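You operate a simulated robot arm through the tools that you are given. There is no shell and no other tool. Be economical: measure what you need, move in short steps, check, and stop when the job is done.

The job below is to be done with a simulated two-armed robot. You get a single attempt, and the scene is never put back.

Task
Fit the taped brass nipple to the check valve.
Fine: hold the valve while you pull the thread protector; protector in the waste tray; hold the valve again while you screw the nipple in hand-tight, then put the valve in the pass tray.

It is judged by the outcome, as a careful person would: the job done as asked, and still so three seconds after it is handed in. It fails if anything else is knocked over, pushed out of place, dropped, spilled or broken.

Robot
Two 7-joint arms with two-finger parallel grippers on one trunk, on a base that drives. Base frame: it is fixed to the floor where the robot stands at the start and does not move with it; the origin is under the middle of the robot, x ahead of it, y to its left, z up; the surface under the hand at the start is at about z = 0.86. Units: m, rad, N and s.
The left shoulder is at the start at [0.06, 0.189, 1.253], the right one opposite. With the tool pointing down near the work surface each hand reaches from about 0.1 to 0.64 m from the robot's upright axis, wherever it stands, measured 20 degrees to its own side. Places, roughly: brass nipple (5x4x6 cm) [0.4, 0, 0.9]; pass tray inside [0.4, -0.5, 0.9]; waste tray inside [0.4, -0.2, 0.9]. Payload 3.43 kg a hand.
The TCP of each hand is the grasp point between the finger pads, 0.03 m short of the fingertips. In the tool frame z runs along the fingers and y along their closing line. Largest opening 0.094 m; finger width 0.028, thickness 0.01; the body of the gripper, 0.05 by 0.096 m, starts 0.055 m behind the TCP.
Orientation is that of the tool frame in the base frame, as a unit quaternion [x, y, z, w]. With the fingers straight down and closing along the base's y, the tool's x points along the base's -x, its y along +y and its z along -z.

Tools
- The arms move only by the tool play_rows. It takes "left_commands", "right_commands" or both (then of equal length, played together; a hand with none holds still); each is a list of rows, each a list of 3 entries, a list of its own where there are three numbers: the opening, from 0 (shut) to 1 (fully open), then the shift along the tool's x, y, z in units of 200 mm (1.0 is 200 mm), then the turn, a rotation vector about the tool's x, y, z in units of 45 degrees (1.0 is 45 degrees). In form: [[hand, [tx, ty, tz], [rx, ry, rz]], ...]. A call has 1 to 20 rows; each row is the pose to reach, as a shift and turn from the pose commanded when the call began, along the tool's axes at that moment. A call with a number of a shift or a turn outside -1 to 1 is refused whole. Rows are played at 5 a second. More than 0.05 m and 0.15 rad between two rows, or a gripper value outside its range, and nothing of the call is played. A pose out of reach is approached as far as the arm can. The call stops where the force on the tool passes 80 N (or 10 N more than at its start, if that is more) or the arm is blocked; 0.2 s more then pass. The fingers move at their own pace (about 0.153 m/s each) and stop on an object; they squeeze with about 23 N. The grip force told is the motor's: it shows also when the fingers shut on nothing. Time passes only in rows, and 0.2 s behind the last, so rows that repeat a pose let the fingers close. It gives the time, the measured TCP pose, the force on the tool (base axes), the opening and the grip force at its end, in the units of the frame above (readings bear some noise), with the torque about the TCP (base axes, N m) and any sound that the robot's microphone picked up, and new pictures: "pictures" is both (left out), scene, wrist or none (wrist: the cameras of the hands that moved).
- Cameras (640 x 400 px; columns grow to the right, rows downward): "scene" is now at [0.0046, -0.0017, 1.7877]; the picture's right is [-0.03, -1.00, 0.00], its down [-0.88, 0.03, -0.48] and it looks along [0.48, -0.01, -0.88] (base axes); focal length 281 px, centre (320, 200). "left" rides on the left gripper at [0.076, -0.014, -0.102] in its tool frame; the picture's right is [0.18, 0.98, 0.00], its down [-0.75, 0.14, -0.64] and it looks along [-0.63, 0.12, 0.77] (tool axes); focal length 243 px, centre (320, 200). "right" rides on the right gripper at [0.076, 0.014, -0.102] in its tool frame; the picture's right is [-0.18, 0.98, 0.00], its down [-0.75, -0.14, -0.64] and it looks along [-0.63, -0.12, 0.77] (tool axes); focal length 243 px, centre (320, 200). There is no depth. A picture from a camera that has moved, and an enlarged one, comes with that camera's place and axes in the base frame and with its lens.
- lift_body(by): slides the trunk up (or, below 0, down) by that many m; the arms and the scene camera ride with it, the base frame stays. It gives what a move gives, with no picture.
- base_move(legs): drives the robot by 1 to 6 legs, each [ahead, left, turn to the left] in m, m and rad, along the robot's own axes; the way and the turn of a leg run together, so that a leg with both is an arc; at most 1.5 m and 3.142 rad a leg. The arms and the cameras ride along, it lands a little off, and it stops where it bumps. It gives what a move gives, and a new picture of the scene camera.
- pan_tilt(pan, tilt): turns the head with the scene camera to pan (to the left, within 1.501 rad either way) and tilt (down, from -0.506 to 1.204), counted from straight ahead of the robot. It gives what a move gives, and a new picture of the scene camera.
- inspect(camera, box): a new picture of the part [left, top, right, bottom] of that camera's present view, enlarged. No time passes.
- close_job(): hands the job in; it is judged then, once.

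Work in short steps. Places have to be worked out from the pictures, the camera data and where the tool is seen: move nearer, look again, correct. Check each grasp and each placing, and mend what went wrong. You have 120 turns and 260 pictures in all, those below and enlarged ones among them. Open the grippers and draw the arms clear of the work before you hand the job in, unless the task says otherwise; then end with one line.

The tools are called after "Emit:" by a JSON object that holds its "method" and its "body". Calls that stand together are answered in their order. play_rows: Moves the arms, as the interface text tells. Its arguments: {"type":"object","properties":{"left_commands":{"type":"array"},"right_commands":{"type":"array"},"pictures":{"type":"string","enum":["both","scene","wrist","none"]}},"required":[]} The other tools are called the same way: lift_body (by) slides the trunk up or down; base_move (legs) drives the base; pan_tilt (pan, tilt) turns the head that bears the scene camera; inspect (camera, box) takes an enlarged picture of a part of a camera's view; close_job () hands the job in.

At the start:

```text
t: 0.0
left_tcp_pos: [0.3465, 0.2255, 1.204]
left_ee_rot: [0.001, 1.0, 0.0, 0.0]
left_contact_force: [0.5, 0.8, -0.3]
left_torque: [-0.01, 0.01, 0.01]
left_finger_gap: 0.0941
left_gripper_force: 0.2
right_tcp_pos: [0.3325, -0.1098, 1.2212]
right_ee_rot: [0.001, 1.0, 0.0, 0.0]
right_contact_force: [0.0, -0.5, 0.2]
right_torque: [0.0, 0.02, -0.02]
right_finger_gap: 0.0943
right_gripper_force: 0.3
trunk travel left (down, up): [-0.925, 0.065]
robot x, y, heading: [0.0052, 0.0, 0.001]
head pan, tilt: [-0.031, 1.068]
```

scene: 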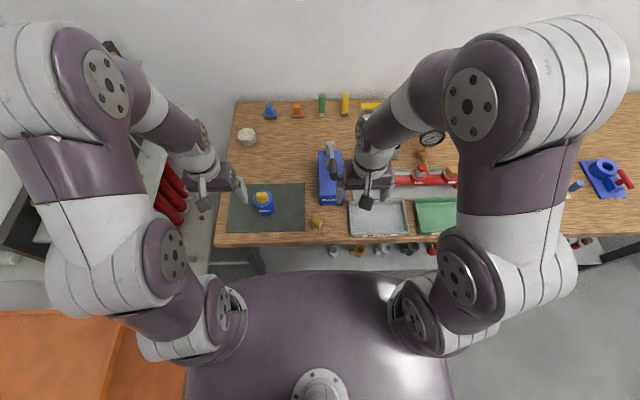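
right: 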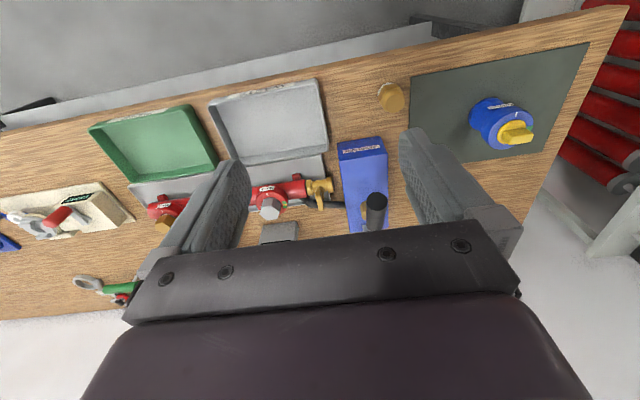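
left: 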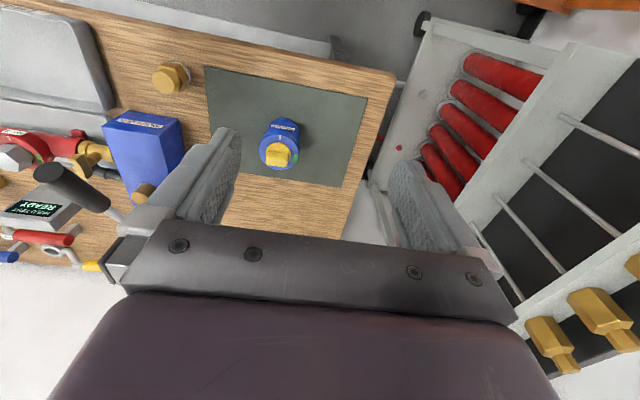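

I see a blue valve with a yellow cap on the dark mat, with the nipple at the bench's front edge. I'll enlarge the views to understand them.

Emit:
{"method": "inspect", "body": {"camera": "scene", "box": [210, 170, 350, 258]}}

Emit:
{"method": "inspect", "body": {"camera": "left", "box": [100, 40, 400, 228]}}

Emit:
{"method": "inspect", "body": {"camera": "right", "box": [340, 60, 600, 222]}}

Emit:
{"method": "inspect", "body": {"camera": "scene", "box": [330, 80, 480, 250]}}

```text
4.55 times, centred on (280, 214) of scene
camera zoom: at [0.0046, -0.0017, 1.7877], right [-0.03, -1.0, 0.0], down [-0.88, 0.03, -0.48], along [0.48, -0.01, -0.88], focal length 1277 px, centre (502, 136)
```

zoom: 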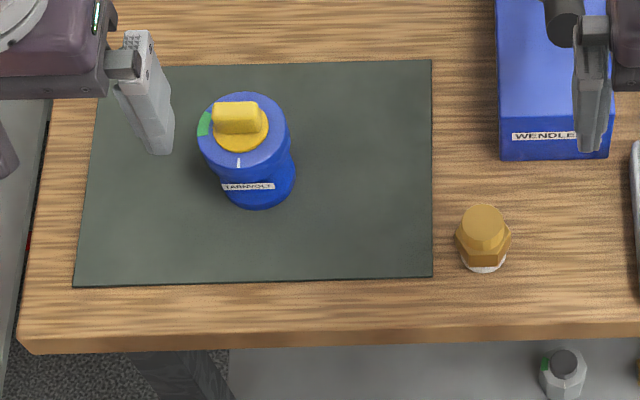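

```text
2.13 times, centred on (250, 134) of left
camera zoom: at [0.2713, 0.2107, 1.3059], right [-0.18, 0.98, 0.0], down [0.75, 0.14, 0.64], along [0.63, 0.12, -0.77], focal length 516 px, centre (469, 340)
```

zoom: 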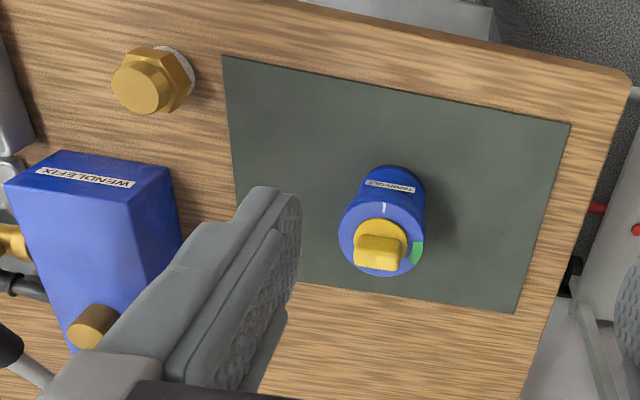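

```text
2.46 times, centred on (470, 141) of right
camera zoom: at [0.2556, -0.0953, 1.3227], right [0.18, 0.98, 0.0], down [0.75, -0.14, 0.64], along [0.63, -0.12, -0.77], focal length 597 px, centre (-49, 345)
```

zoom: 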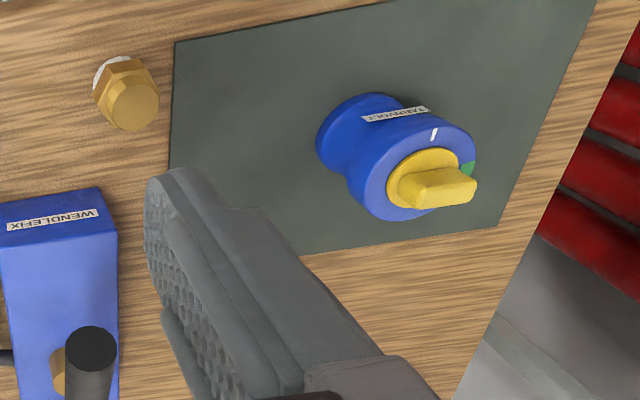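

```text
2.35 times, centred on (405, 165) of scene
camera zoom: at [0.0046, -0.0017, 1.7877], right [-0.03, -1.0, 0.0], down [-0.88, 0.03, -0.48], along [0.48, -0.01, -0.88], focal length 661 px, centre (120, 282)
```

zoom: 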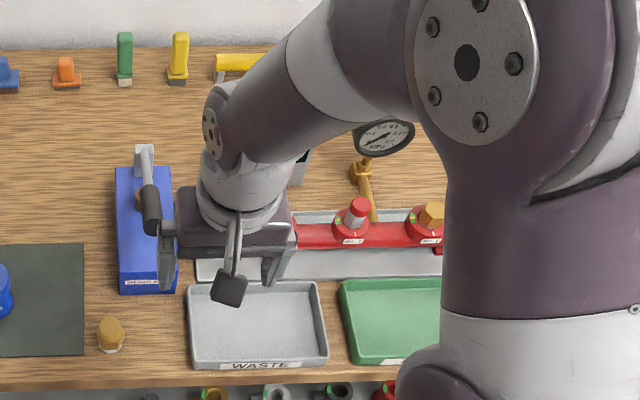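

I'll bring the left hand lower and tilted forward 45° in front of the valve for a close look, and draw the right hand back a bit.

Emit:
{"method": "play_rows", "body": {"left_commands": [[1, [0.05, -0.03, 0.12], [0, -0.17, 0]], [1, [0.1, -0.06, 0.24], [0, -0.34, 0]], [1, [0.15, -0.09, 0.36], [0, -0.5, 0]], [1, [0.2, -0.12, 0.48], [0, -0.67, 0]], [1, [0.25, -0.15, 0.6], [0, -0.83, 0]], [1, [0.3, -0.18, 0.7], [0, -1, 0]], [1, [0.3, -0.18, 0.7], [0, -1, 0]]], "right_commands": [[1, [0.08, -0.08, 0], [0, 0, 0]], [1, [0.16, -0.16, 0], [0, 0, 0]], [1, [0.24, -0.24, 0], [0, 0, 0]], [1, [0.32, -0.32, 0], [0, 0, 0]], [1, [0.4, -0.4, 0], [0, 0, 0]], [1, [0.48, -0.48, 0], [0, 0, 0]], [1, [0.48, -0.48, 0], [0, 0, 0]]]}}

```text
t: 1.6
left_tcp_pos: [0.3343, 0.196, 1.0855]
left_ee_rot: [-0.016, 0.926, -0.051, 0.373]
left_contact_force: [-0.4, 0.0, -0.1]
left_torque: [-0.03, 0.03, 0.0]
left_finger_gap: 0.0941
left_gripper_force: 0.1
left hand out of reach, approached as far as the arm can: row 3, 4, 5, 6, 7
right_tcp_pos: [0.2369, -0.2073, 1.2206]
right_ee_rot: [-0.001, 1.0, 0.0, 0.0]
right_contact_force: [0.3, -0.5, 0.3]
right_torque: [0.01, 0.0, 0.0]
right_finger_gap: 0.0939
right_gripper_force: 0.1
trunk travel left (down, up): [-0.925, 0.065]
robot x, y, heading: [-0.001, -0.0015, 0.001]
head pan, tilt: [-0.031, 1.068]
camera scene: at [0.0057, -0.0017, 1.7877], right [-0.03, -1.0, 0.0], down [-0.88, 0.03, -0.48], along [0.48, -0.01, -0.88], focal length 281 px, centre (320, 200)
camera right: at [0.1604, -0.1918, 1.322], right [0.18, 0.98, 0.0], down [0.75, -0.14, 0.64], along [0.63, -0.12, -0.77], focal length 243 px, centre (320, 200)
camera left: at [0.2099, 0.185, 1.1084], right [-0.13, 0.96, -0.23], down [0.1, 0.24, 0.96], along [0.99, 0.1, -0.13], focal length 243 px, centre (320, 200)
```

scene: 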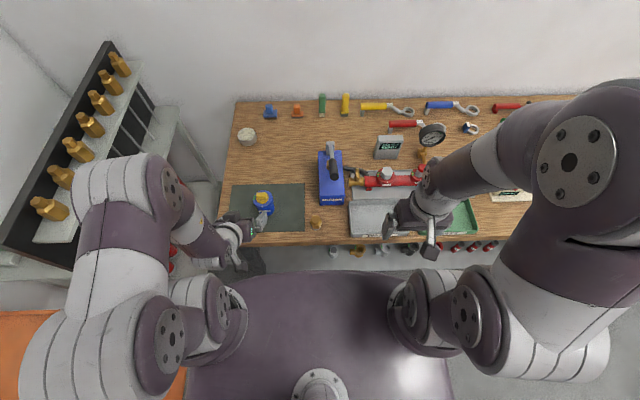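
right: 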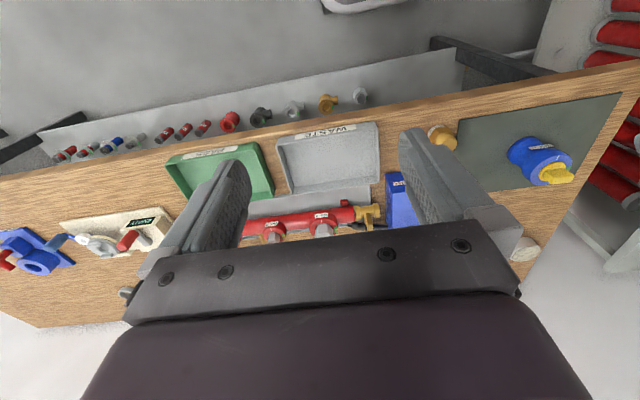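
left: 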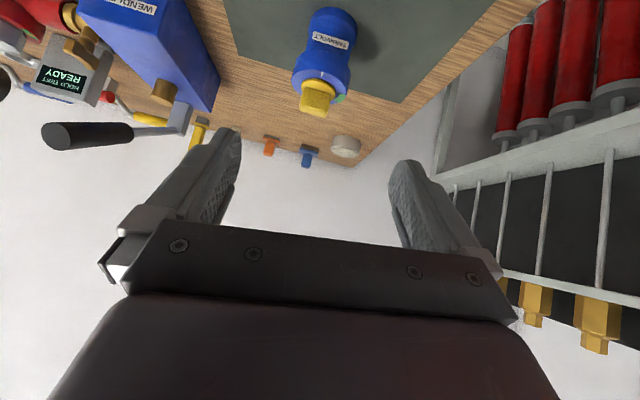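

I'll enlarge the valve and nipple views before repositioning.

Emit:
{"method": "inspect", "body": {"camera": "left", "box": [260, 0, 390, 130]}}

Emit:
{"method": "inspect", "body": {"camera": "scene", "box": [225, 175, 335, 245]}}

Emit:
{"method": "inspect", "body": {"camera": "scene", "box": [310, 85, 480, 205]}}

Emit:
{"method": "inspect", "body": {"camera": "right", "box": [400, 90, 600, 215]}}

```text
3.08 times, centred on (325, 65) of left
camera zoom: at [0.2099, 0.185, 1.1084], right [-0.13, 0.96, -0.23], down [0.1, 0.24, 0.96], along [0.99, 0.1, -0.13], focal length 746 px, centre (305, 615)
```

zoom: 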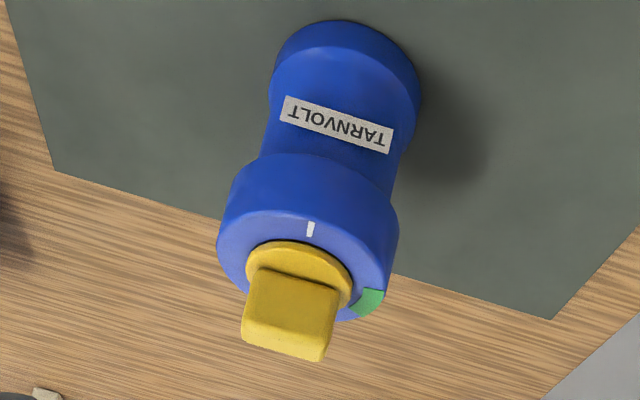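

```text
5.71 times, centred on (280, 210) of scene
camera zoom: at [0.0057, -0.0017, 1.7877], right [-0.03, -1.0, 0.0], down [-0.88, 0.03, -0.48], along [0.48, -0.01, -0.88], focal length 1605 px, centre (549, 143)
```

zoom: 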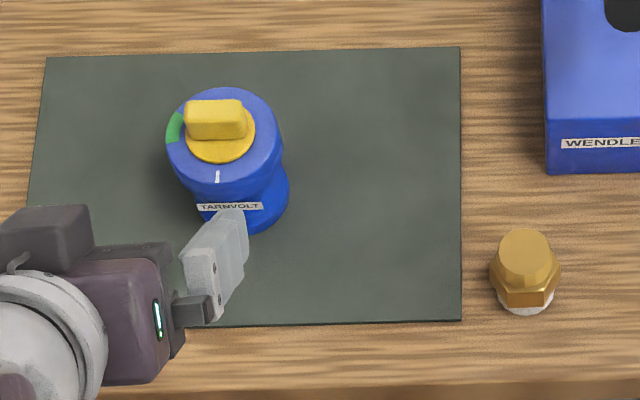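

```text
3.33 times, centred on (395, 145) of scene
camera zoom: at [0.0057, -0.0017, 1.7877], right [-0.03, -1.0, 0.0], down [-0.88, 0.03, -0.48], along [0.48, -0.01, -0.88], focal length 936 px, centre (70, 383)
```

zoom: 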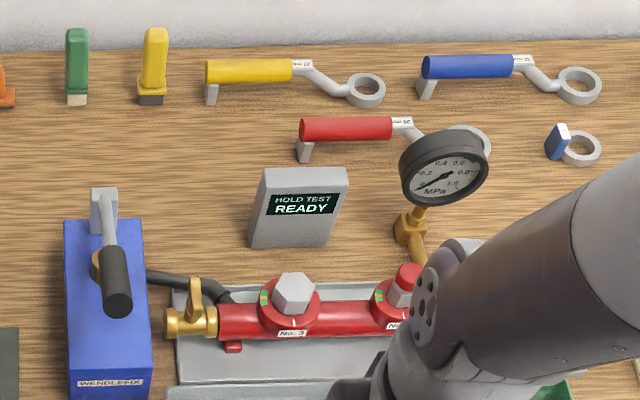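

```text
3.20 times, centred on (500, 152) of right
camera zoom: at [0.1604, -0.1918, 1.322], right [0.18, 0.98, 0.0], down [0.75, -0.14, 0.64], along [0.63, -0.12, -0.77], focal length 776 px, centre (-256, 352)
```

zoom: 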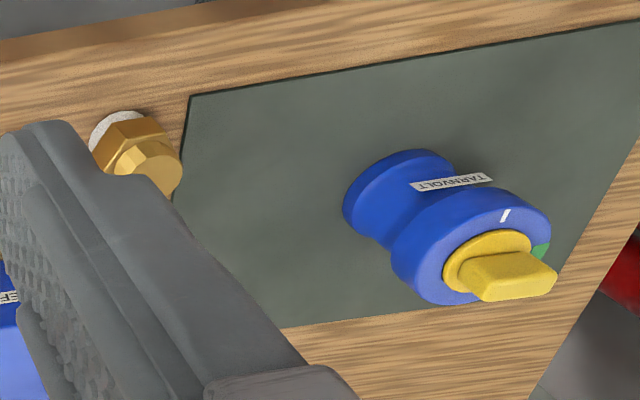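

The valve is spool-shaped (top flange z≈0.935, waist, base), and its yellow plug has a tab that is thin along x. The left arm is cramped at this tilt, so I'll back the base 0.12 m and lower the trunk a little.

Emit:
{"method": "base_move", "body": {"legs": [[-0.12, 0, 0]]}}

Emit:
{"method": "lift_body", "body": {"by": -0.08}}

```text
t: 2.8
left_tcp_pos: [0.2158, 0.1965, 1.0851]
left_ee_rot: [-0.016, 0.927, -0.051, 0.371]
left_contact_force: [-0.5, 0.8, -0.5]
left_torque: [-0.03, -0.01, -0.01]
left_finger_gap: 0.0941
left_gripper_force: 0.1
right_tcp_pos: [0.1179, -0.2062, 1.2199]
right_ee_rot: [0.002, 1.0, -0.001, 0.0]
right_contact_force: [-0.2, 0.1, 0.6]
right_torque: [0.01, 0.03, -0.01]
right_finger_gap: 0.094
right_gripper_force: 0.0
trunk travel left (down, up): [-0.925, 0.065]
robot x, y, heading: [-0.1201, 0.0018, -0.007]
head pan, tilt: [-0.031, 1.068]
camera scene: at [-0.1127, -0.0016, 1.7877], right [-0.03, -1.0, 0.0], down [-0.88, 0.03, -0.48], along [0.48, -0.02, -0.88], focal length 281 px, centre (320, 200)
```

scene: 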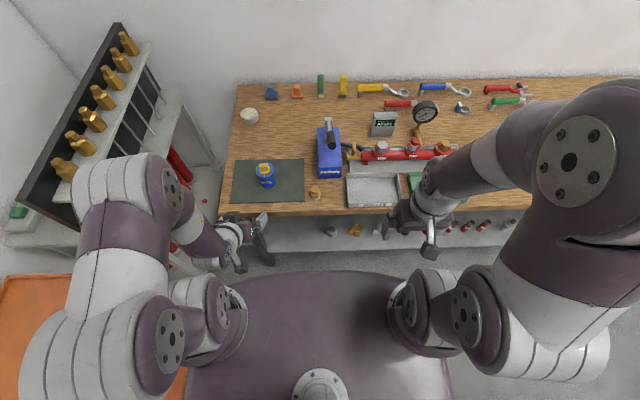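

```text
t: 4.0
left_tcp_pos: [0.2142, 0.1964, 1.0065]
left_ee_rot: [-0.017, 0.927, -0.05, 0.372]
left_contact_force: [-0.5, 0.1, -1.1]
left_torque: [0.01, 0.02, 0.01]
left_finger_gap: 0.0941
left_gripper_force: 0.1
right_tcp_pos: [0.1159, -0.2063, 1.1395]
right_ee_rot: [0.0, 1.0, 0.001, 0.0]
right_contact_force: [0.3, 0.1, 0.1]
right_torque: [0.0, 0.03, 0.01]
right_finger_gap: 0.0939
right_gripper_force: 0.0
trunk travel left (down, up): [-0.845, 0.145]
robot x, y, heading: [-0.1207, -0.0026, -0.004]
head pan, tilt: [-0.031, 1.068]
```

The left hand is at ~44° tilt. I'll straighten its roll, tilt to ~55° and approach to about (0.34, 0.187, 0.95), short of the valve.

Emit:
{"method": "play_rows", "body": {"left_commands": [[1, [-0.065, -0.004, 0.16], [-0.024, -0.06, 0.023]], [1, [-0.13, -0.008, 0.32], [-0.05, -0.12, 0.046]], [1, [-0.195, -0.012, 0.48], [-0.075, -0.18, 0.07]], [1, [-0.26, -0.015, 0.64], [-0.097, -0.24, 0.092]], [1, [-0.26, -0.015, 0.64], [-0.097, -0.24, 0.092]]]}}

```text
t: 5.2
left_tcp_pos: [0.3588, 0.2273, 0.9622]
left_ee_rot: [-0.008, 0.891, -0.028, 0.452]
left_contact_force: [-0.6, 0.0, 0.8]
left_torque: [-0.02, 0.01, -0.05]
left_finger_gap: 0.0939
left_gripper_force: 0.0
left hand out of reach, approached as far as the arm can: row 1, 2, 3, 4, 5
right_tcp_pos: [0.1155, -0.2077, 1.1403]
right_ee_rot: [0.001, 1.0, 0.0, 0.0]
right_contact_force: [-0.1, -0.1, -0.2]
right_torque: [0.02, 0.04, 0.0]
right_finger_gap: 0.0938
right_gripper_force: 0.0
trunk travel left (down, up): [-0.845, 0.145]
robot x, y, heading: [-0.1181, -0.0016, -0.0]
head pan, tilt: [-0.031, 1.068]
camera scene: at [-0.1161, -0.0018, 1.7077], right [-0.03, -1.0, 0.0], down [-0.88, 0.03, -0.48], along [0.48, -0.02, -0.88], focal length 281 px, centre (320, 200)
camera left: at [0.2322, 0.2145, 0.9615], right [-0.1, 0.97, -0.21], down [-0.07, 0.2, 0.98], along [0.99, 0.11, 0.05], focal length 243 px, centre (320, 200)
```

scene: 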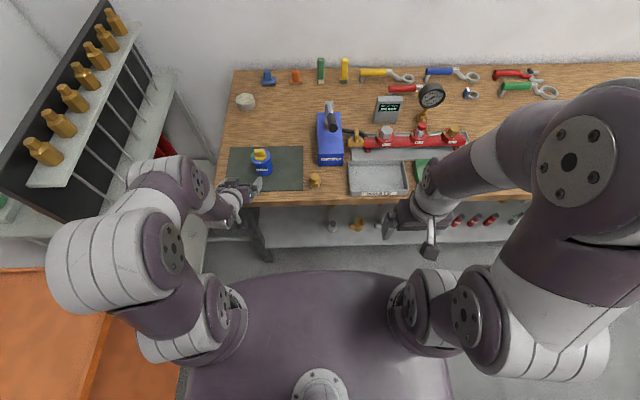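
left: 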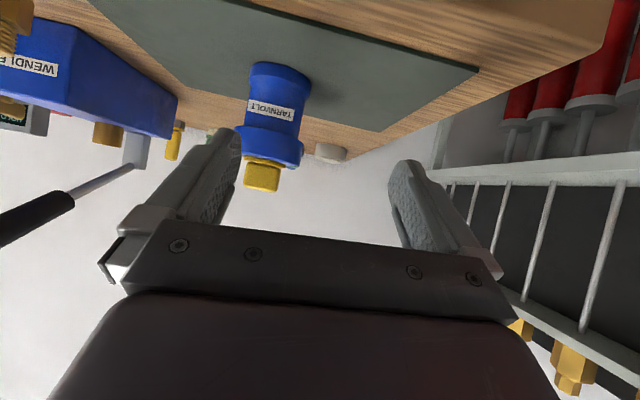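

Tilt is ~54°, but reach clipping left y at 0.227. I'll nudge forward 0.03 to see how the commanded pose relates to the measured one.

Emit:
{"method": "play_rows", "body": {"left_commands": [[1, [-0.086, 0, 0.123], [0, 0, 0]], [1, [-0.086, 0, 0.123], [0, 0, 0]]], "pictures": "none"}}

```text
t: 5.8
left_tcp_pos: [0.3888, 0.2259, 0.9601]
left_ee_rot: [-0.007, 0.892, -0.029, 0.452]
left_contact_force: [0.7, 0.4, -0.4]
left_torque: [-0.01, -0.01, -0.01]
left_finger_gap: 0.094
left_gripper_force: 0.1
right_tcp_pos: [0.116, -0.208, 1.14]
right_ee_rot: [0.001, 1.0, 0.0, 0.0]
right_contact_force: [0.6, -0.3, -0.2]
right_torque: [0.02, -0.01, 0.02]
right_finger_gap: 0.094
right_gripper_force: 0.0
trunk travel left (down, up): [-0.845, 0.145]
robot x, y, heading: [-0.1191, -0.0026, 0.002]
head pan, tilt: [-0.031, 1.068]
```

Commands now follow the measured pose. I'll take a precise look at the valve from the scene camera to fix its axis.

Emit:
{"method": "inspect", "body": {"camera": "scene", "box": [215, 130, 335, 205]}}

Emit:
{"method": "inspect", "body": {"camera": "left", "box": [180, 40, 420, 190]}}

```text
5.33 times, centred on (275, 168) of scene
camera zoom: at [-0.1161, -0.0017, 1.7077], right [-0.03, -1.0, 0.0], down [-0.88, 0.03, -0.48], along [0.48, -0.02, -0.88], focal length 1498 px, centre (560, 373)
```

zoom: 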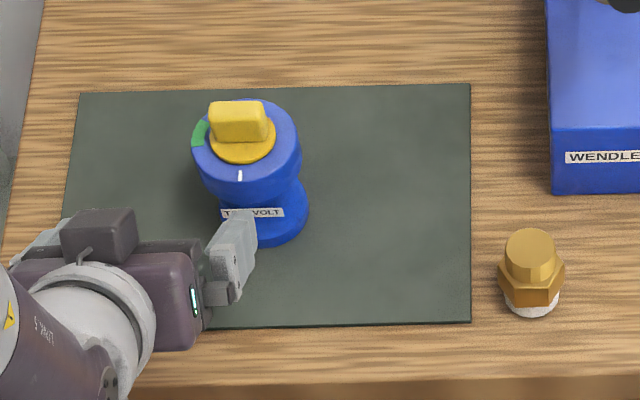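

```text
2.67 times, centred on (300, 115) of left
camera zoom: at [0.2619, 0.2142, 0.9603], right [-0.1, 0.97, -0.21], down [-0.07, 0.2, 0.98], along [0.99, 0.11, 0.05], focal length 647 px, centre (373, 427)
```

zoom: 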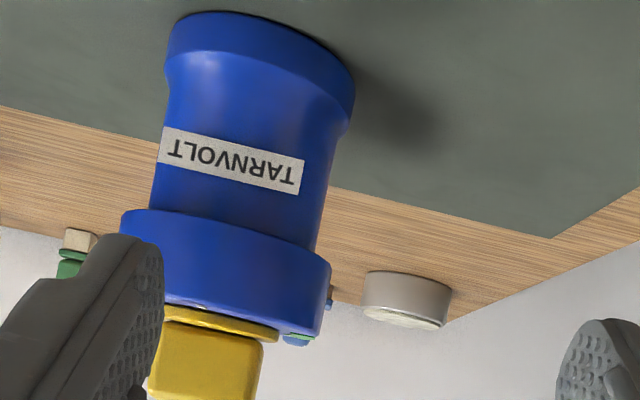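

Valve axis is ≈(0.480, 0.181), with the waist centred near z≈0.895 and Ø≈0.048. Next I align the left hand's y and roll in front of it.

Emit:
{"method": "play_rows", "body": {"left_commands": [[1, [0.028, -0.11, 0.057], [-0.03, 0, 0.025]], [1, [0.057, -0.218, 0.114], [-0.058, 0, 0.049]], [1, [0.057, -0.218, 0.114], [-0.058, 0, 0.049]]], "pictures": "wrist"}}

```text
t: 6.6
left_tcp_pos: [0.4015, 0.2328, 0.9399]
left_ee_rot: [0.004, 0.893, -0.014, 0.449]
left_contact_force: [-0.7, -0.7, 0.2]
left_torque: [0.0, 0.0, 0.05]
left_finger_gap: 0.0939
left_gripper_force: 0.0
left hand out of reach, approached as far as the arm can: row 1, 2, 3
right_tcp_pos: [0.1158, -0.2067, 1.141]
right_ee_rot: [0.001, 1.0, 0.001, 0.0]
right_contact_force: [-0.9, 0.2, 0.3]
right_torque: [0.03, 0.01, -0.02]
right_finger_gap: 0.0939
right_gripper_force: 0.1
trunk travel left (down, up): [-0.845, 0.145]
robot x, y, heading: [-0.1188, -0.0026, -0.0]
head pan, tilt: [-0.031, 1.068]
camera left: at [0.2755, 0.2213, 0.9393], right [-0.09, 0.98, -0.17], down [-0.06, 0.16, 0.98], along [0.99, 0.1, 0.05], focal length 243 px, centre (320, 200)
```

left: 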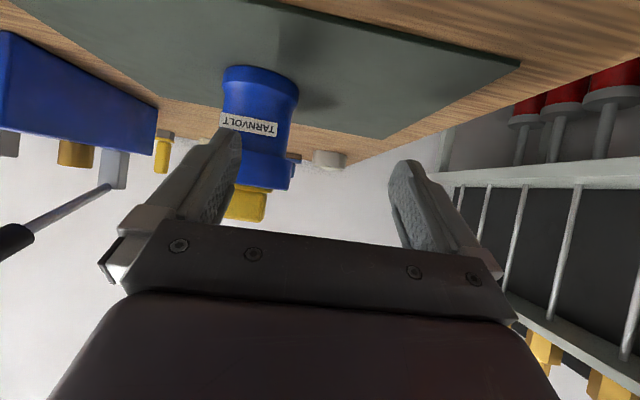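

The arm can't get y below ~0.23 at this heading, so I'll yaw the left hand 30° to point forward-right and approach the valve diagonally.

Emit:
{"method": "play_rows", "body": {"left_commands": [[1, [-0.011, 0, -0.026], [0.134, 0, 0.1]], [1, [-0.023, 0, -0.052], [0.267, 0, 0.2]], [1, [-0.034, 0, -0.08], [0.4, 0, 0.3]], [1, [-0.046, 0, -0.105], [0.534, 0, 0.4]], [1, [-0.046, 0, -0.105], [0.534, 0, 0.4]]]}}

```text
t: 7.8
left_tcp_pos: [0.3911, 0.2345, 0.9588]
left_ee_rot: [0.233, 0.862, -0.115, 0.436]
left_contact_force: [0.0, 0.1, -0.9]
left_torque: [0.02, 0.01, 0.02]
left_finger_gap: 0.0941
left_gripper_force: 0.0
right_tcp_pos: [0.1152, -0.2071, 1.1408]
right_ee_rot: [0.0, 1.0, 0.0, 0.0]
right_contact_force: [0.0, -0.4, 0.5]
right_torque: [-0.03, 0.0, -0.01]
right_finger_gap: 0.0939
right_gripper_force: 0.0
trunk travel left (down, up): [-0.845, 0.145]
robot x, y, heading: [-0.1209, 0.0002, -0.003]
head pan, tilt: [-0.031, 1.068]
camera scene: at [-0.115, -0.0019, 1.7077], right [-0.03, -1.0, 0.0], down [-0.88, 0.03, -0.48], along [0.48, -0.02, -0.88], focal length 281 px, centre (320, 200)
camera left: at [0.2745, 0.2854, 0.9577], right [0.4, 0.91, -0.14], down [0.01, 0.15, 0.99], along [0.92, -0.39, 0.05], focal length 243 px, centre (320, 200)
```

scene: 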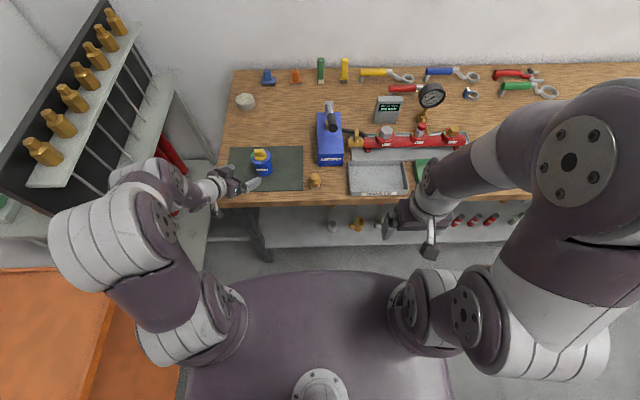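
left: 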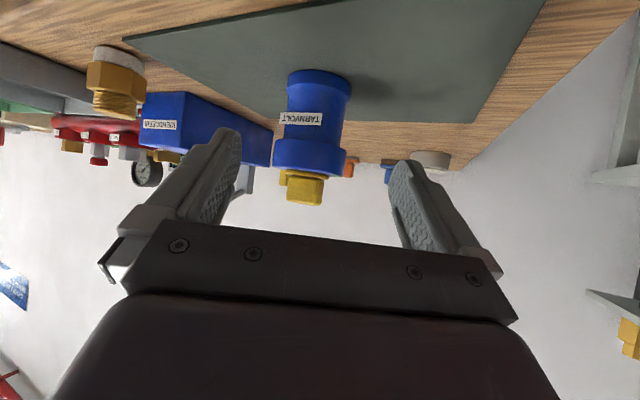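

Reachable now, and the valve is centred between the fingers. I'll advance most of the way along the tool axis and check.

Emit:
{"method": "play_rows", "body": {"left_commands": [[1, [-0.01, -0.003, 0.13], [0, 0, 0]], [1, [-0.02, -0.006, 0.26], [0, 0, 0]], [1, [-0.028, -0.008, 0.39], [0, 0, 0]], [1, [-0.028, -0.008, 0.39], [0, 0, 0]]]}}

```text
t: 8.8
left_tcp_pos: [0.4455, 0.1995, 0.9162]
left_ee_rot: [0.232, 0.862, -0.115, 0.436]
left_contact_force: [0.5, 0.3, -0.6]
left_torque: [0.02, 0.02, 0.01]
left_finger_gap: 0.0941
left_gripper_force: 0.1
right_tcp_pos: [0.116, -0.2062, 1.1401]
right_ee_rot: [0.001, 1.0, 0.0, 0.0]
right_contact_force: [-0.6, 0.7, 0.3]
right_torque: [0.02, -0.02, -0.02]
right_finger_gap: 0.0939
right_gripper_force: 0.1
trunk travel left (down, up): [-0.845, 0.145]
robot x, y, heading: [-0.1209, 0.0024, -0.005]
head pan, tilt: [-0.031, 1.068]
camera scene: at [-0.1153, -0.0015, 1.7077], right [-0.03, -1.0, 0.0], down [-0.88, 0.03, -0.48], along [0.48, -0.02, -0.88], focal length 281 px, centre (320, 200)
camera left: at [0.3292, 0.2519, 0.9154], right [0.4, 0.91, -0.14], down [0.01, 0.15, 0.99], along [0.92, -0.39, 0.05], focal length 243 px, centre (320, 200)
```

scene: 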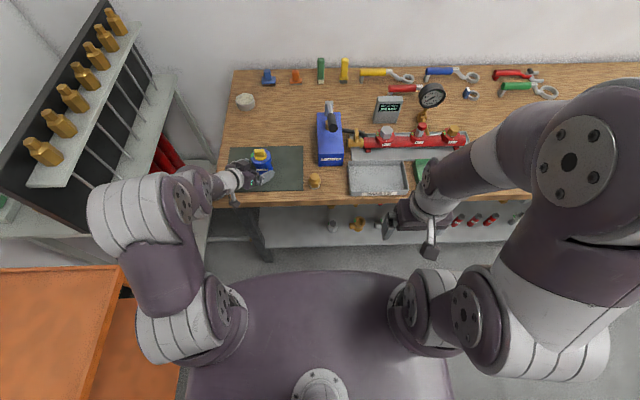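
left: 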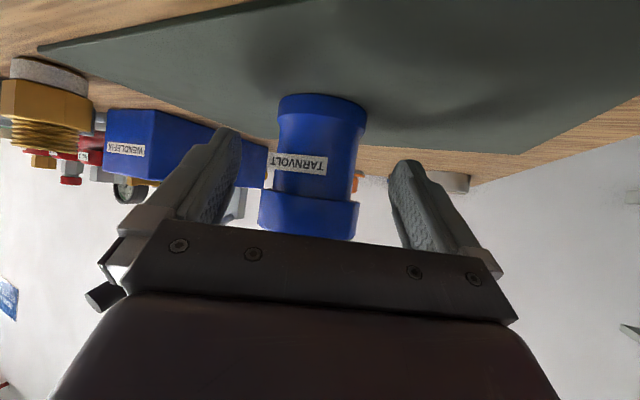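

Well aligned. Now the last 3 cm, then I close on the waist.

Emit:
{"method": "play_rows", "body": {"left_commands": [[1, [-0.008, 0.003, 0.08], [0, 0, 0]], [1, [-0.015, 0.006, 0.157], [0, 0, 0]], [1, [-0.015, 0.006, 0.157], [0, 0, 0]]]}}

Emit:
{"method": "inspect", "body": {"camera": "scene", "box": [200, 130, 330, 211]}}

```text
t: 9.6
left_tcp_pos: [0.4708, 0.1874, 0.8996]
left_ee_rot: [0.232, 0.862, -0.115, 0.436]
left_contact_force: [-0.8, -0.5, 0.1]
left_torque: [0.02, -0.02, -0.02]
left_finger_gap: 0.0941
left_gripper_force: 0.1
right_tcp_pos: [0.1163, -0.2066, 1.1405]
right_ee_rot: [0.0, 1.0, -0.001, 0.001]
right_contact_force: [-0.4, 0.2, 1.0]
right_torque: [0.03, 0.03, 0.01]
right_finger_gap: 0.0941
right_gripper_force: 0.1
trunk travel left (down, up): [-0.845, 0.145]
robot x, y, heading: [-0.1205, 0.0012, -0.007]
head pan, tilt: [-0.031, 1.068]
camera scene: at [-0.1155, -0.0015, 1.7077], right [-0.03, -1.0, 0.0], down [-0.88, 0.03, -0.48], along [0.48, -0.02, -0.88], focal length 281 px, centre (320, 200)
camera left: at [0.3545, 0.239, 0.899], right [0.4, 0.91, -0.14], down [0.01, 0.15, 0.99], along [0.92, -0.39, 0.05], focal length 243 px, centre (320, 200)
```

scene: 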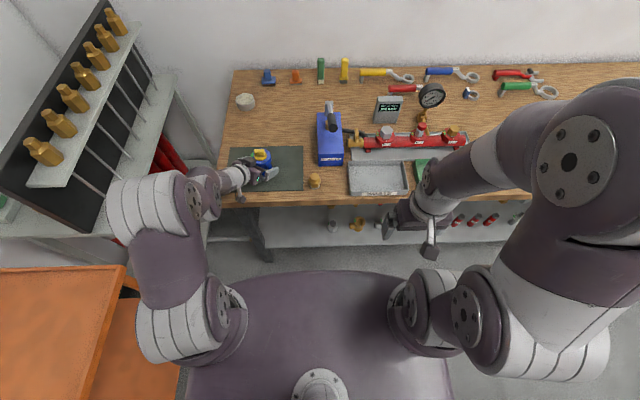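
left: 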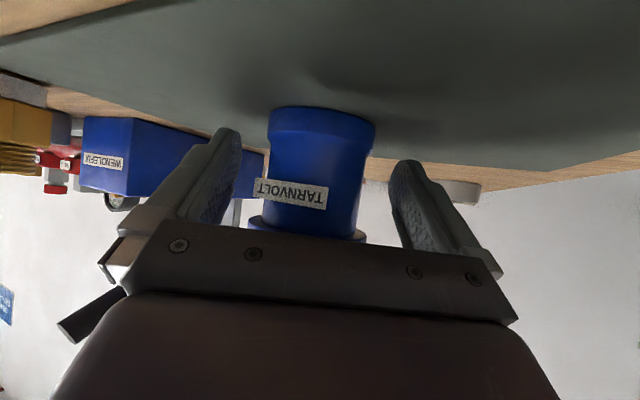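

```text
4.92 times, centred on (265, 170) of scene
camera zoom: at [-0.1155, -0.0015, 1.7077], right [-0.03, -1.0, 0.0], down [-0.88, 0.03, -0.48], along [0.48, -0.02, -0.88], focal length 1383 px, centre (591, 345)
```

zoom: 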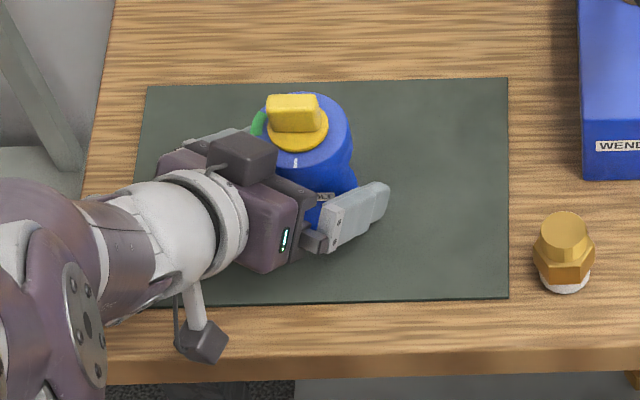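

Fingers straddle the waist. Closing now.

Emit:
{"method": "play_rows", "body": {"left_commands": [[0.5, [0, 0, 0], [0, 0, 0]], [0.35, [0, 0, 0], [0, 0, 0]], [0.3, [0, 0, 0], [0, 0, 0]], [0.3, [0, 0, 0], [0, 0, 0]], [0.3, [0, 0, 0], [0, 0, 0]]], "pictures": "wrist"}}

Emit:
{"method": "inspect", "body": {"camera": "scene", "box": [200, 130, 330, 211]}}

```text
t: 10.8
left_tcp_pos: [0.4707, 0.1873, 0.8988]
left_ee_rot: [0.233, 0.862, -0.115, 0.436]
left_contact_force: [-1.4, -1.5, 0.0]
left_torque: [0.01, 0.0, -0.04]
left_finger_gap: 0.0623
left_gripper_force: 22.8
right_tcp_pos: [0.1157, -0.2086, 1.1406]
right_ee_rot: [0.0, 1.0, 0.0, -0.001]
right_contact_force: [0.3, -0.3, 0.5]
right_torque: [0.0, 0.02, -0.01]
right_finger_gap: 0.094
right_gripper_force: 0.1
trunk travel left (down, up): [-0.845, 0.145]
robot x, y, heading: [-0.1224, 0.0039, 0.0]
head pan, tilt: [-0.031, 1.068]
camera left: at [0.3545, 0.2387, 0.8989], right [0.4, 0.91, -0.14], down [0.01, 0.15, 0.99], along [0.92, -0.39, 0.05], focal length 243 px, centre (320, 200)
```

left: 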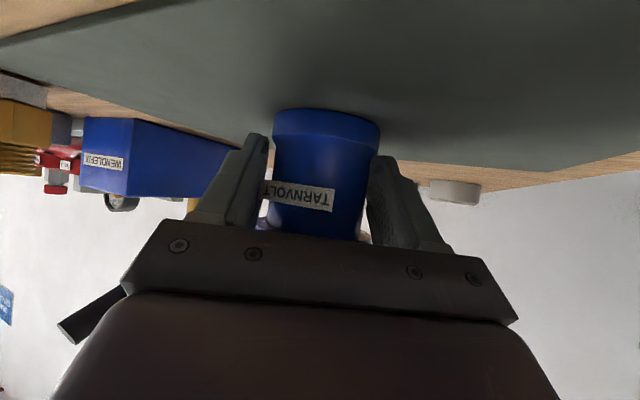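

```text
4.92 times, centred on (265, 170) of scene
camera zoom: at [-0.1149, -0.0021, 1.7077], right [-0.03, -1.0, 0.0], down [-0.88, 0.03, -0.48], along [0.48, -0.02, -0.88], focal length 1383 px, centre (591, 345)
```

zoom: 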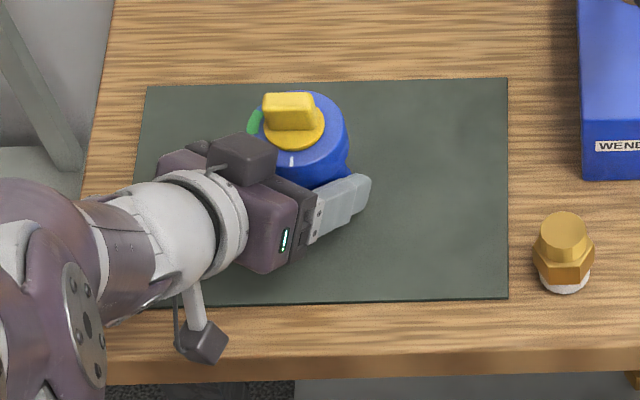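

The valve is held firmly (gap 0.062, 22.8 N). I'll bring the right hand over, yawing it so it closes along x, with its camera on the right side.

Emit:
{"method": "play_rows", "body": {"right_commands": [[1, [-0.135, 0.135, 0], [0, 0, -0.14]], [1, [-0.27, 0.27, 0], [0, 0, -0.28]], [1, [-0.405, 0.405, 0], [0, 0, -0.43]], [1, [-0.54, 0.54, 0], [0, 0, -0.57]], [1, [-0.675, 0.675, 0], [0, 0, -0.71]], [1, [-0.81, 0.81, 0], [0, 0, -0.86]], [1, [-0.95, 0.95, 0], [0, 0, -1]], [1, [-0.95, 0.95, 0], [0, 0, -1]]]}}

```text
t: 12.6
left_tcp_pos: [0.4712, 0.1878, 0.8997]
left_ee_rot: [0.232, 0.862, -0.114, 0.436]
left_contact_force: [-0.3, 1.2, 0.4]
left_torque: [0.06, -0.02, 0.06]
left_finger_gap: 0.0624
left_gripper_force: 23.4
right_tcp_pos: [0.306, -0.0164, 1.1421]
right_ee_rot: [-0.382, 0.924, -0.001, -0.001]
right_contact_force: [-0.7, 0.2, 1.2]
right_torque: [-0.01, 0.0, 0.0]
right_finger_gap: 0.094
right_gripper_force: 0.2
trunk travel left (down, up): [-0.845, 0.145]
robot x, y, heading: [-0.1201, -0.0012, -0.003]
head pan, tilt: [-0.031, 1.068]
camera scene: at [-0.1146, -0.0017, 1.7077], right [-0.03, -1.0, 0.0], down [-0.88, 0.03, -0.48], along [0.48, -0.02, -0.88], focal length 281 px, centre (320, 200)
camera right: at [0.2429, -0.0596, 1.2431], right [-0.56, 0.83, 0.0], down [0.63, 0.43, 0.64], along [0.53, 0.36, -0.77], focal length 243 px, centre (320, 200)
```

scene: 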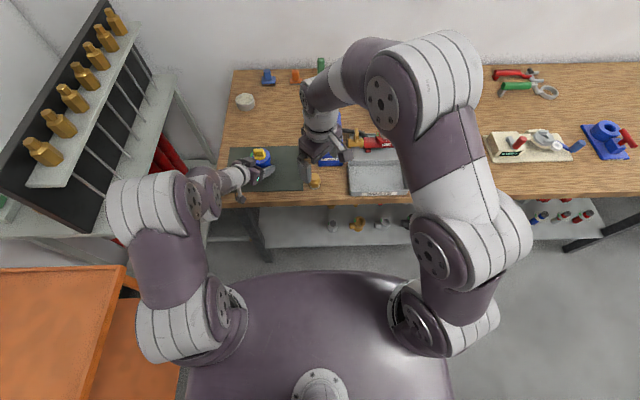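
right: 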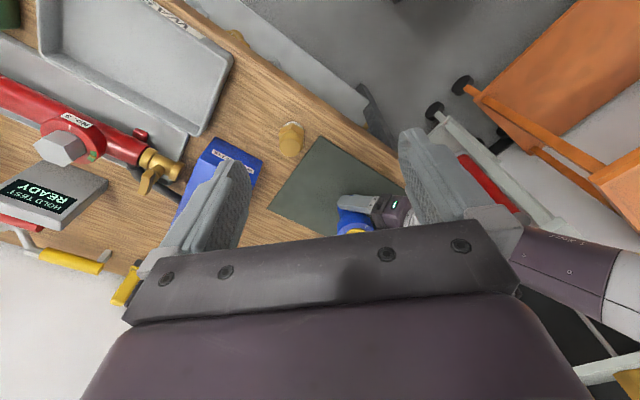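

Second half of the yaw, moving to about (0.45, 0.10, 1.10).

Emit:
{"method": "play_rows", "body": {"right_commands": [[1, [-0.15, -0.016, 0.03], [0, 0, -0.17]], [1, [-0.3, -0.03, 0.07], [0, 0, -0.34]], [1, [-0.46, -0.05, 0.1], [0, 0, -0.5]], [1, [-0.61, -0.065, 0.13], [0, 0, -0.67]], [1, [-0.76, -0.08, 0.17], [0, 0, -0.83]], [0.7, [-0.92, -0.098, 0.2], [0, 0, -1]], [0.5, [-0.92, -0.098, 0.2], [0, 0, -1]], [0.5, [-0.92, -0.098, 0.2], [0, 0, -1]]]}}

```text
t: 14.4
left_tcp_pos: [0.471, 0.1877, 0.8996]
left_ee_rot: [0.233, 0.862, -0.116, 0.436]
left_contact_force: [-0.6, 1.0, 0.3]
left_torque: [0.04, -0.04, 0.0]
left_finger_gap: 0.062
left_gripper_force: 22.8
right_tcp_pos: [0.4047, 0.0735, 1.0771]
right_ee_rot: [0.707, -0.707, 0.0, 0.0]
right_contact_force: [-0.5, -0.6, 0.1]
right_torque: [-0.01, 0.01, -0.03]
right_finger_gap: 0.0469
right_gripper_force: 0.1
right hand out of reach, approached as far as the arm can: row 4, 5, 6, 7, 8
trunk travel left (down, up): [-0.845, 0.145]
robot x, y, heading: [-0.1211, 0.0034, -0.003]
head pan, tilt: [-0.031, 1.068]
camera scene: at [-0.1145, -0.0011, 1.7077], right [-0.03, -1.0, 0.0], down [-0.88, 0.03, -0.48], along [0.48, -0.02, -0.88], focal length 281 px, centre (320, 200)
camera right: at [0.3903, -0.0018, 1.1786], right [-0.98, 0.18, 0.0], down [0.14, 0.75, 0.64], along [0.12, 0.63, -0.77], focal length 243 px, centre (320, 200)
```

scene: 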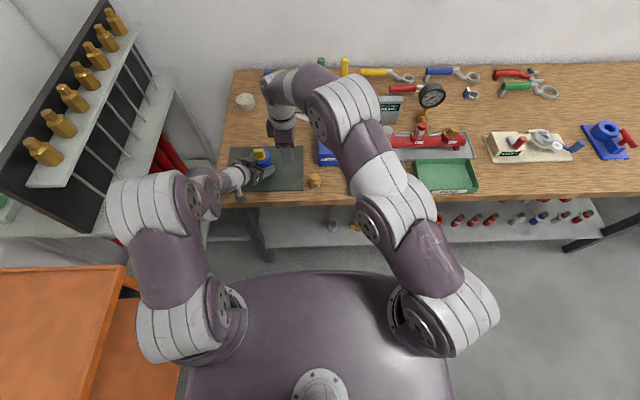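
right: 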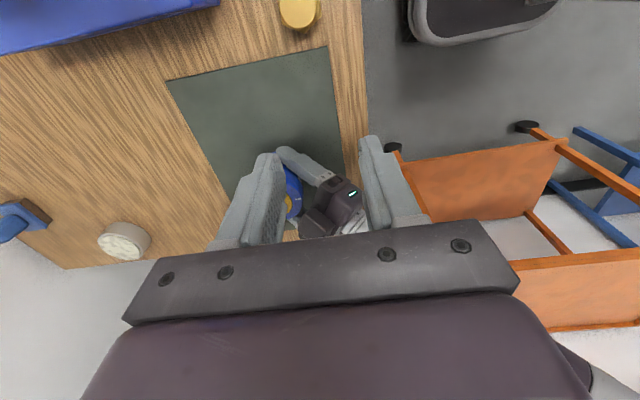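

The right arm can't quite reach the valve from here. I'll release the valve, withdraw the left hand, and reposition the base closer and turned left so both arms reach.

Emit:
{"method": "play_rows", "body": {"left_commands": [[1, [0, 0, 0], [0, 0, 0]], [1, [0, 0, 0], [0, 0, 0]], [1, [0, 0, 0], [0, 0, 0]], [1, [0, 0, -0.15], [0, 0, 0]], [1, [0, 0, -0.3], [0, 0, 0]], [1, [0, 0, -0.45], [0, 0, 0]], [1, [0, 0, -0.6], [0, 0, 0]], [1, [0, 0, -0.6], [0, 0, 0]]], "right_commands": [[0.5, [0, 0, 0], [0, 0, 0]], [0.5, [0, 0, 0], [0, 0, 0]], [0.5, [0, 0, 0], [0, 0, 0]], [0.5, [0, 0, -0.1], [0, 0, 0]], [0.5, [0, 0, -0.2], [0, 0, 0]], [0.5, [0, 0, -0.3], [0, 0, 0]], [0.5, [0, 0, -0.3], [0, 0, 0]], [0.5, [0, 0, -0.3], [0, 0, 0]]]}}

```text
t: 16.2
left_tcp_pos: [0.3893, 0.2362, 0.9716]
left_ee_rot: [0.233, 0.862, -0.116, 0.436]
left_contact_force: [0.2, 0.3, -0.2]
left_torque: [-0.01, 0.0, 0.0]
left_finger_gap: 0.0941
left_gripper_force: 0.1
right_tcp_pos: [0.3858, 0.0609, 1.1191]
right_ee_rot: [-0.706, 0.708, -0.001, 0.0]
right_contact_force: [0.4, 0.4, -0.3]
right_torque: [-0.01, 0.0, 0.02]
right_finger_gap: 0.0471
right_gripper_force: 0.1
right hand out of reach, approached as far as the arm can: row 4, 5, 6, 7, 8
trunk travel left (down, up): [-0.845, 0.145]
robot x, y, heading: [-0.1184, -0.0005, -0.001]
head pan, tilt: [-0.031, 1.068]
camera scene: at [-0.114, -0.0017, 1.7077], right [-0.03, -1.0, 0.0], down [-0.88, 0.03, -0.48], along [0.48, -0.02, -0.88], focal length 281 px, centre (320, 200)
camera right: at [0.371, -0.0149, 1.2203], right [-0.98, 0.19, 0.0], down [0.14, 0.75, 0.64], along [0.12, 0.63, -0.77], focal length 243 px, centre (320, 200)
camera left: at [0.2727, 0.2883, 0.9702], right [0.4, 0.91, -0.14], down [0.01, 0.15, 0.99], along [0.92, -0.39, 0.05], focal length 243 px, centre (320, 200)
```

scene: 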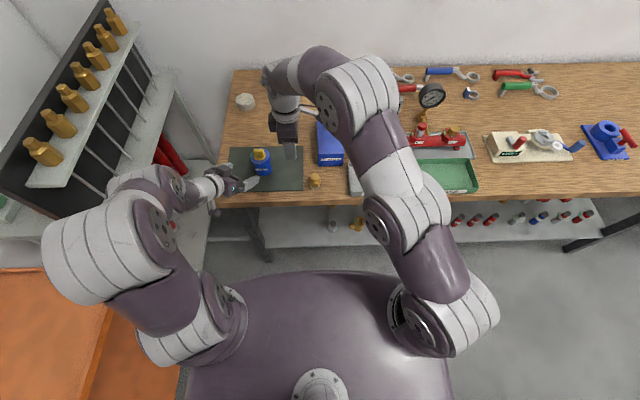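
right: 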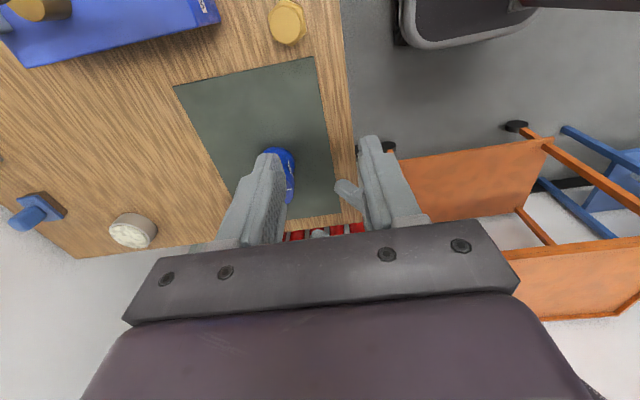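
left: 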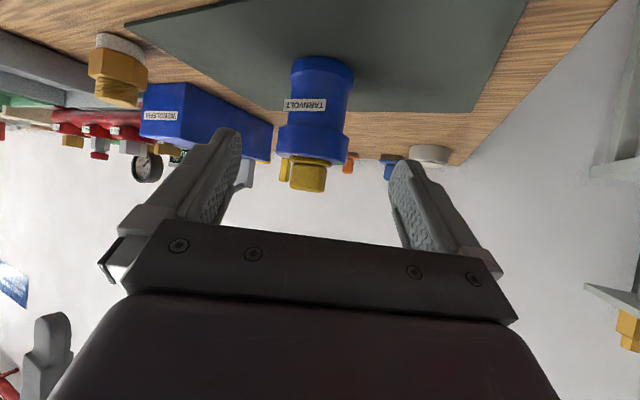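

Withdrawn and clear. Now I turn the base left 0.25 rad, then drive forward 0.10 m.

Emit:
{"method": "base_move", "body": {"legs": [[0, 0, 0.25], [0.1, 0.0, 0]]}}

```text
t: 18.2
left_tcp_pos: [0.4129, 0.3804, 0.9715]
left_ee_rot: [0.123, 0.883, -0.06, 0.448]
left_contact_force: [0.5, 0.0, 0.7]
left_torque: [-0.01, -0.02, 0.02]
left_finger_gap: 0.094
left_gripper_force: 0.2
right_tcp_pos: [0.4515, 0.2082, 1.1189]
right_ee_rot: [0.789, -0.615, 0.001, 0.0]
right_contact_force: [0.2, -0.1, -0.7]
right_torque: [-0.02, 0.02, 0.0]
right_finger_gap: 0.0469
right_gripper_force: 0.1
trunk travel left (down, up): [-0.845, 0.145]
robot x, y, heading: [-0.0218, 0.0281, 0.25]
head pan, tilt: [-0.031, 1.068]
camera scene: at [-0.0169, 0.025, 1.7078], right [0.22, -0.98, 0.0], down [-0.86, -0.19, -0.48], along [0.47, 0.1, -0.88], focal length 281 px, centre (320, 200)
```

scene: 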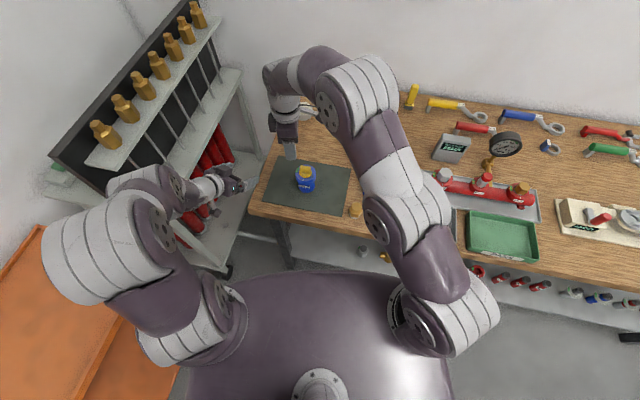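

Base landed at (−0.02, 0.03), heading 0.25. Left hand now goes to a pre-approach at (0.385, 0.262), yawed to about −40°.

Emit:
{"method": "play_rows", "body": {"left_commands": [[1, [0.008, -0.15, 0.013], [0.108, 0, 0.079]], [1, [0.015, -0.3, 0.026], [0.215, 0, 0.158]], [1, [0.022, -0.45, 0.04], [0.322, 0, 0.237]], [1, [0.03, -0.606, 0.053], [0.43, 0, 0.316]], [1, [0.03, -0.606, 0.053], [0.43, 0, 0.316]]]}}

```text
t: 19.4
left_tcp_pos: [0.3839, 0.2635, 0.9582]
left_ee_rot: [0.306, 0.839, -0.152, 0.423]
left_contact_force: [-0.4, 0.5, 0.3]
left_torque: [-0.02, 0.05, 0.0]
left_finger_gap: 0.0941
left_gripper_force: 0.2
right_tcp_pos: [0.4525, 0.2079, 1.1183]
right_ee_rot: [0.789, -0.614, 0.0, 0.0]
right_contact_force: [0.4, -0.3, -0.3]
right_torque: [0.01, 0.01, 0.02]
right_finger_gap: 0.0469
right_gripper_force: 0.0
trunk travel left (down, up): [-0.845, 0.145]
robot x, y, heading: [-0.0172, 0.0253, 0.246]
head pan, tilt: [-0.031, 1.068]
camera scene: at [-0.0158, 0.0255, 1.7077], right [0.22, -0.98, 0.0], down [-0.86, -0.19, -0.48], along [0.47, 0.1, -0.88], focal length 281 px, centre (320, 200)
camera left: at [0.2786, 0.3339, 0.9582], right [0.55, 0.83, -0.14], down [0.04, 0.15, 0.99], along [0.84, -0.54, 0.05], focal length 243 px, centre (320, 200)
```

scene: 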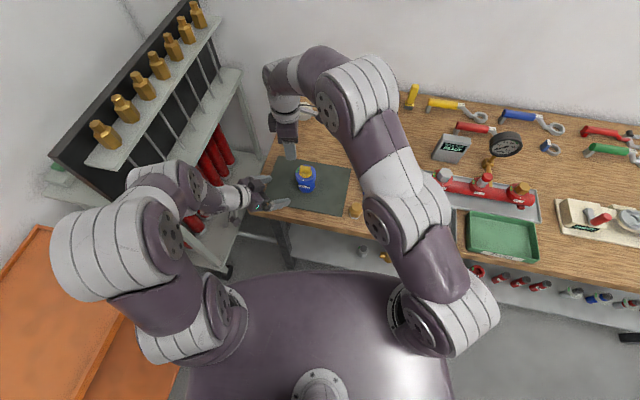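
left: 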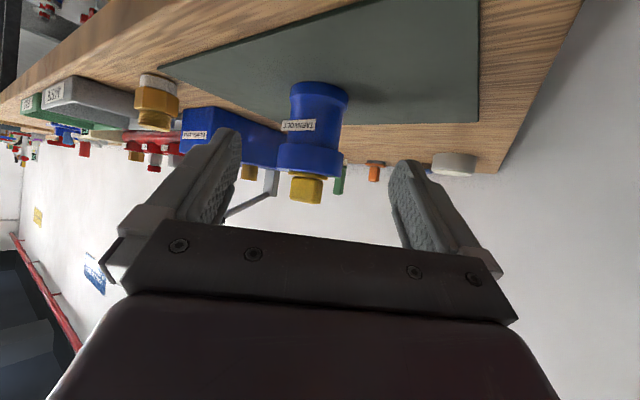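

Good framing. I'll check that the right hand can get above the valve, squared at 90°, before re-gripping with the left.

Emit:
{"method": "play_rows", "body": {"right_commands": [[0.5, [0.08, -0.057, 0.2], [0, 0, 0.158]], [0.5, [0.163, -0.113, 0.4], [0, 0, 0.316]], [0.5, [0.163, -0.113, 0.4], [0, 0, 0.316]]]}}

```text
t: 20.2
left_tcp_pos: [0.3836, 0.2636, 0.9591]
left_ee_rot: [0.304, 0.839, -0.151, 0.425]
left_contact_force: [1.0, 0.1, -0.5]
left_torque: [-0.02, 0.01, -0.02]
left_finger_gap: 0.0938
left_gripper_force: 0.0
right_tcp_pos: [0.4816, 0.1814, 1.0386]
right_ee_rot: [-0.706, 0.708, 0.0, 0.001]
right_contact_force: [-0.7, 0.9, 1.3]
right_torque: [0.0, 0.0, -0.04]
right_finger_gap: 0.0469
right_gripper_force: 0.0
trunk travel left (down, up): [-0.845, 0.145]
robot x, y, heading: [-0.0241, 0.0245, 0.249]
head pan, tilt: [-0.031, 1.068]
camera scene: at [-0.0176, 0.025, 1.7078], right [0.22, -0.98, 0.0], down [-0.86, -0.19, -0.48], along [0.47, 0.1, -0.88], focal length 281 px, centre (320, 200)
camera right: at [0.4682, 0.1059, 1.1397], right [-0.98, 0.18, 0.0], down [0.14, 0.75, 0.64], along [0.12, 0.63, -0.77], focal length 243 px, centre (320, 200)
```

scene: 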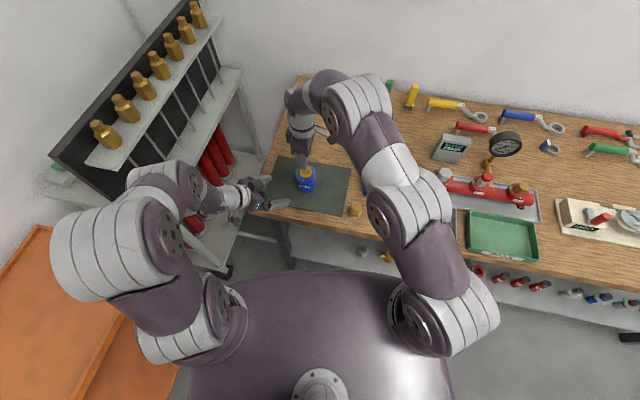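
right: 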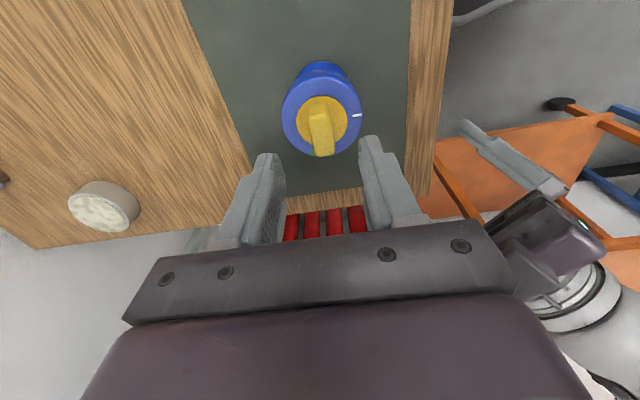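

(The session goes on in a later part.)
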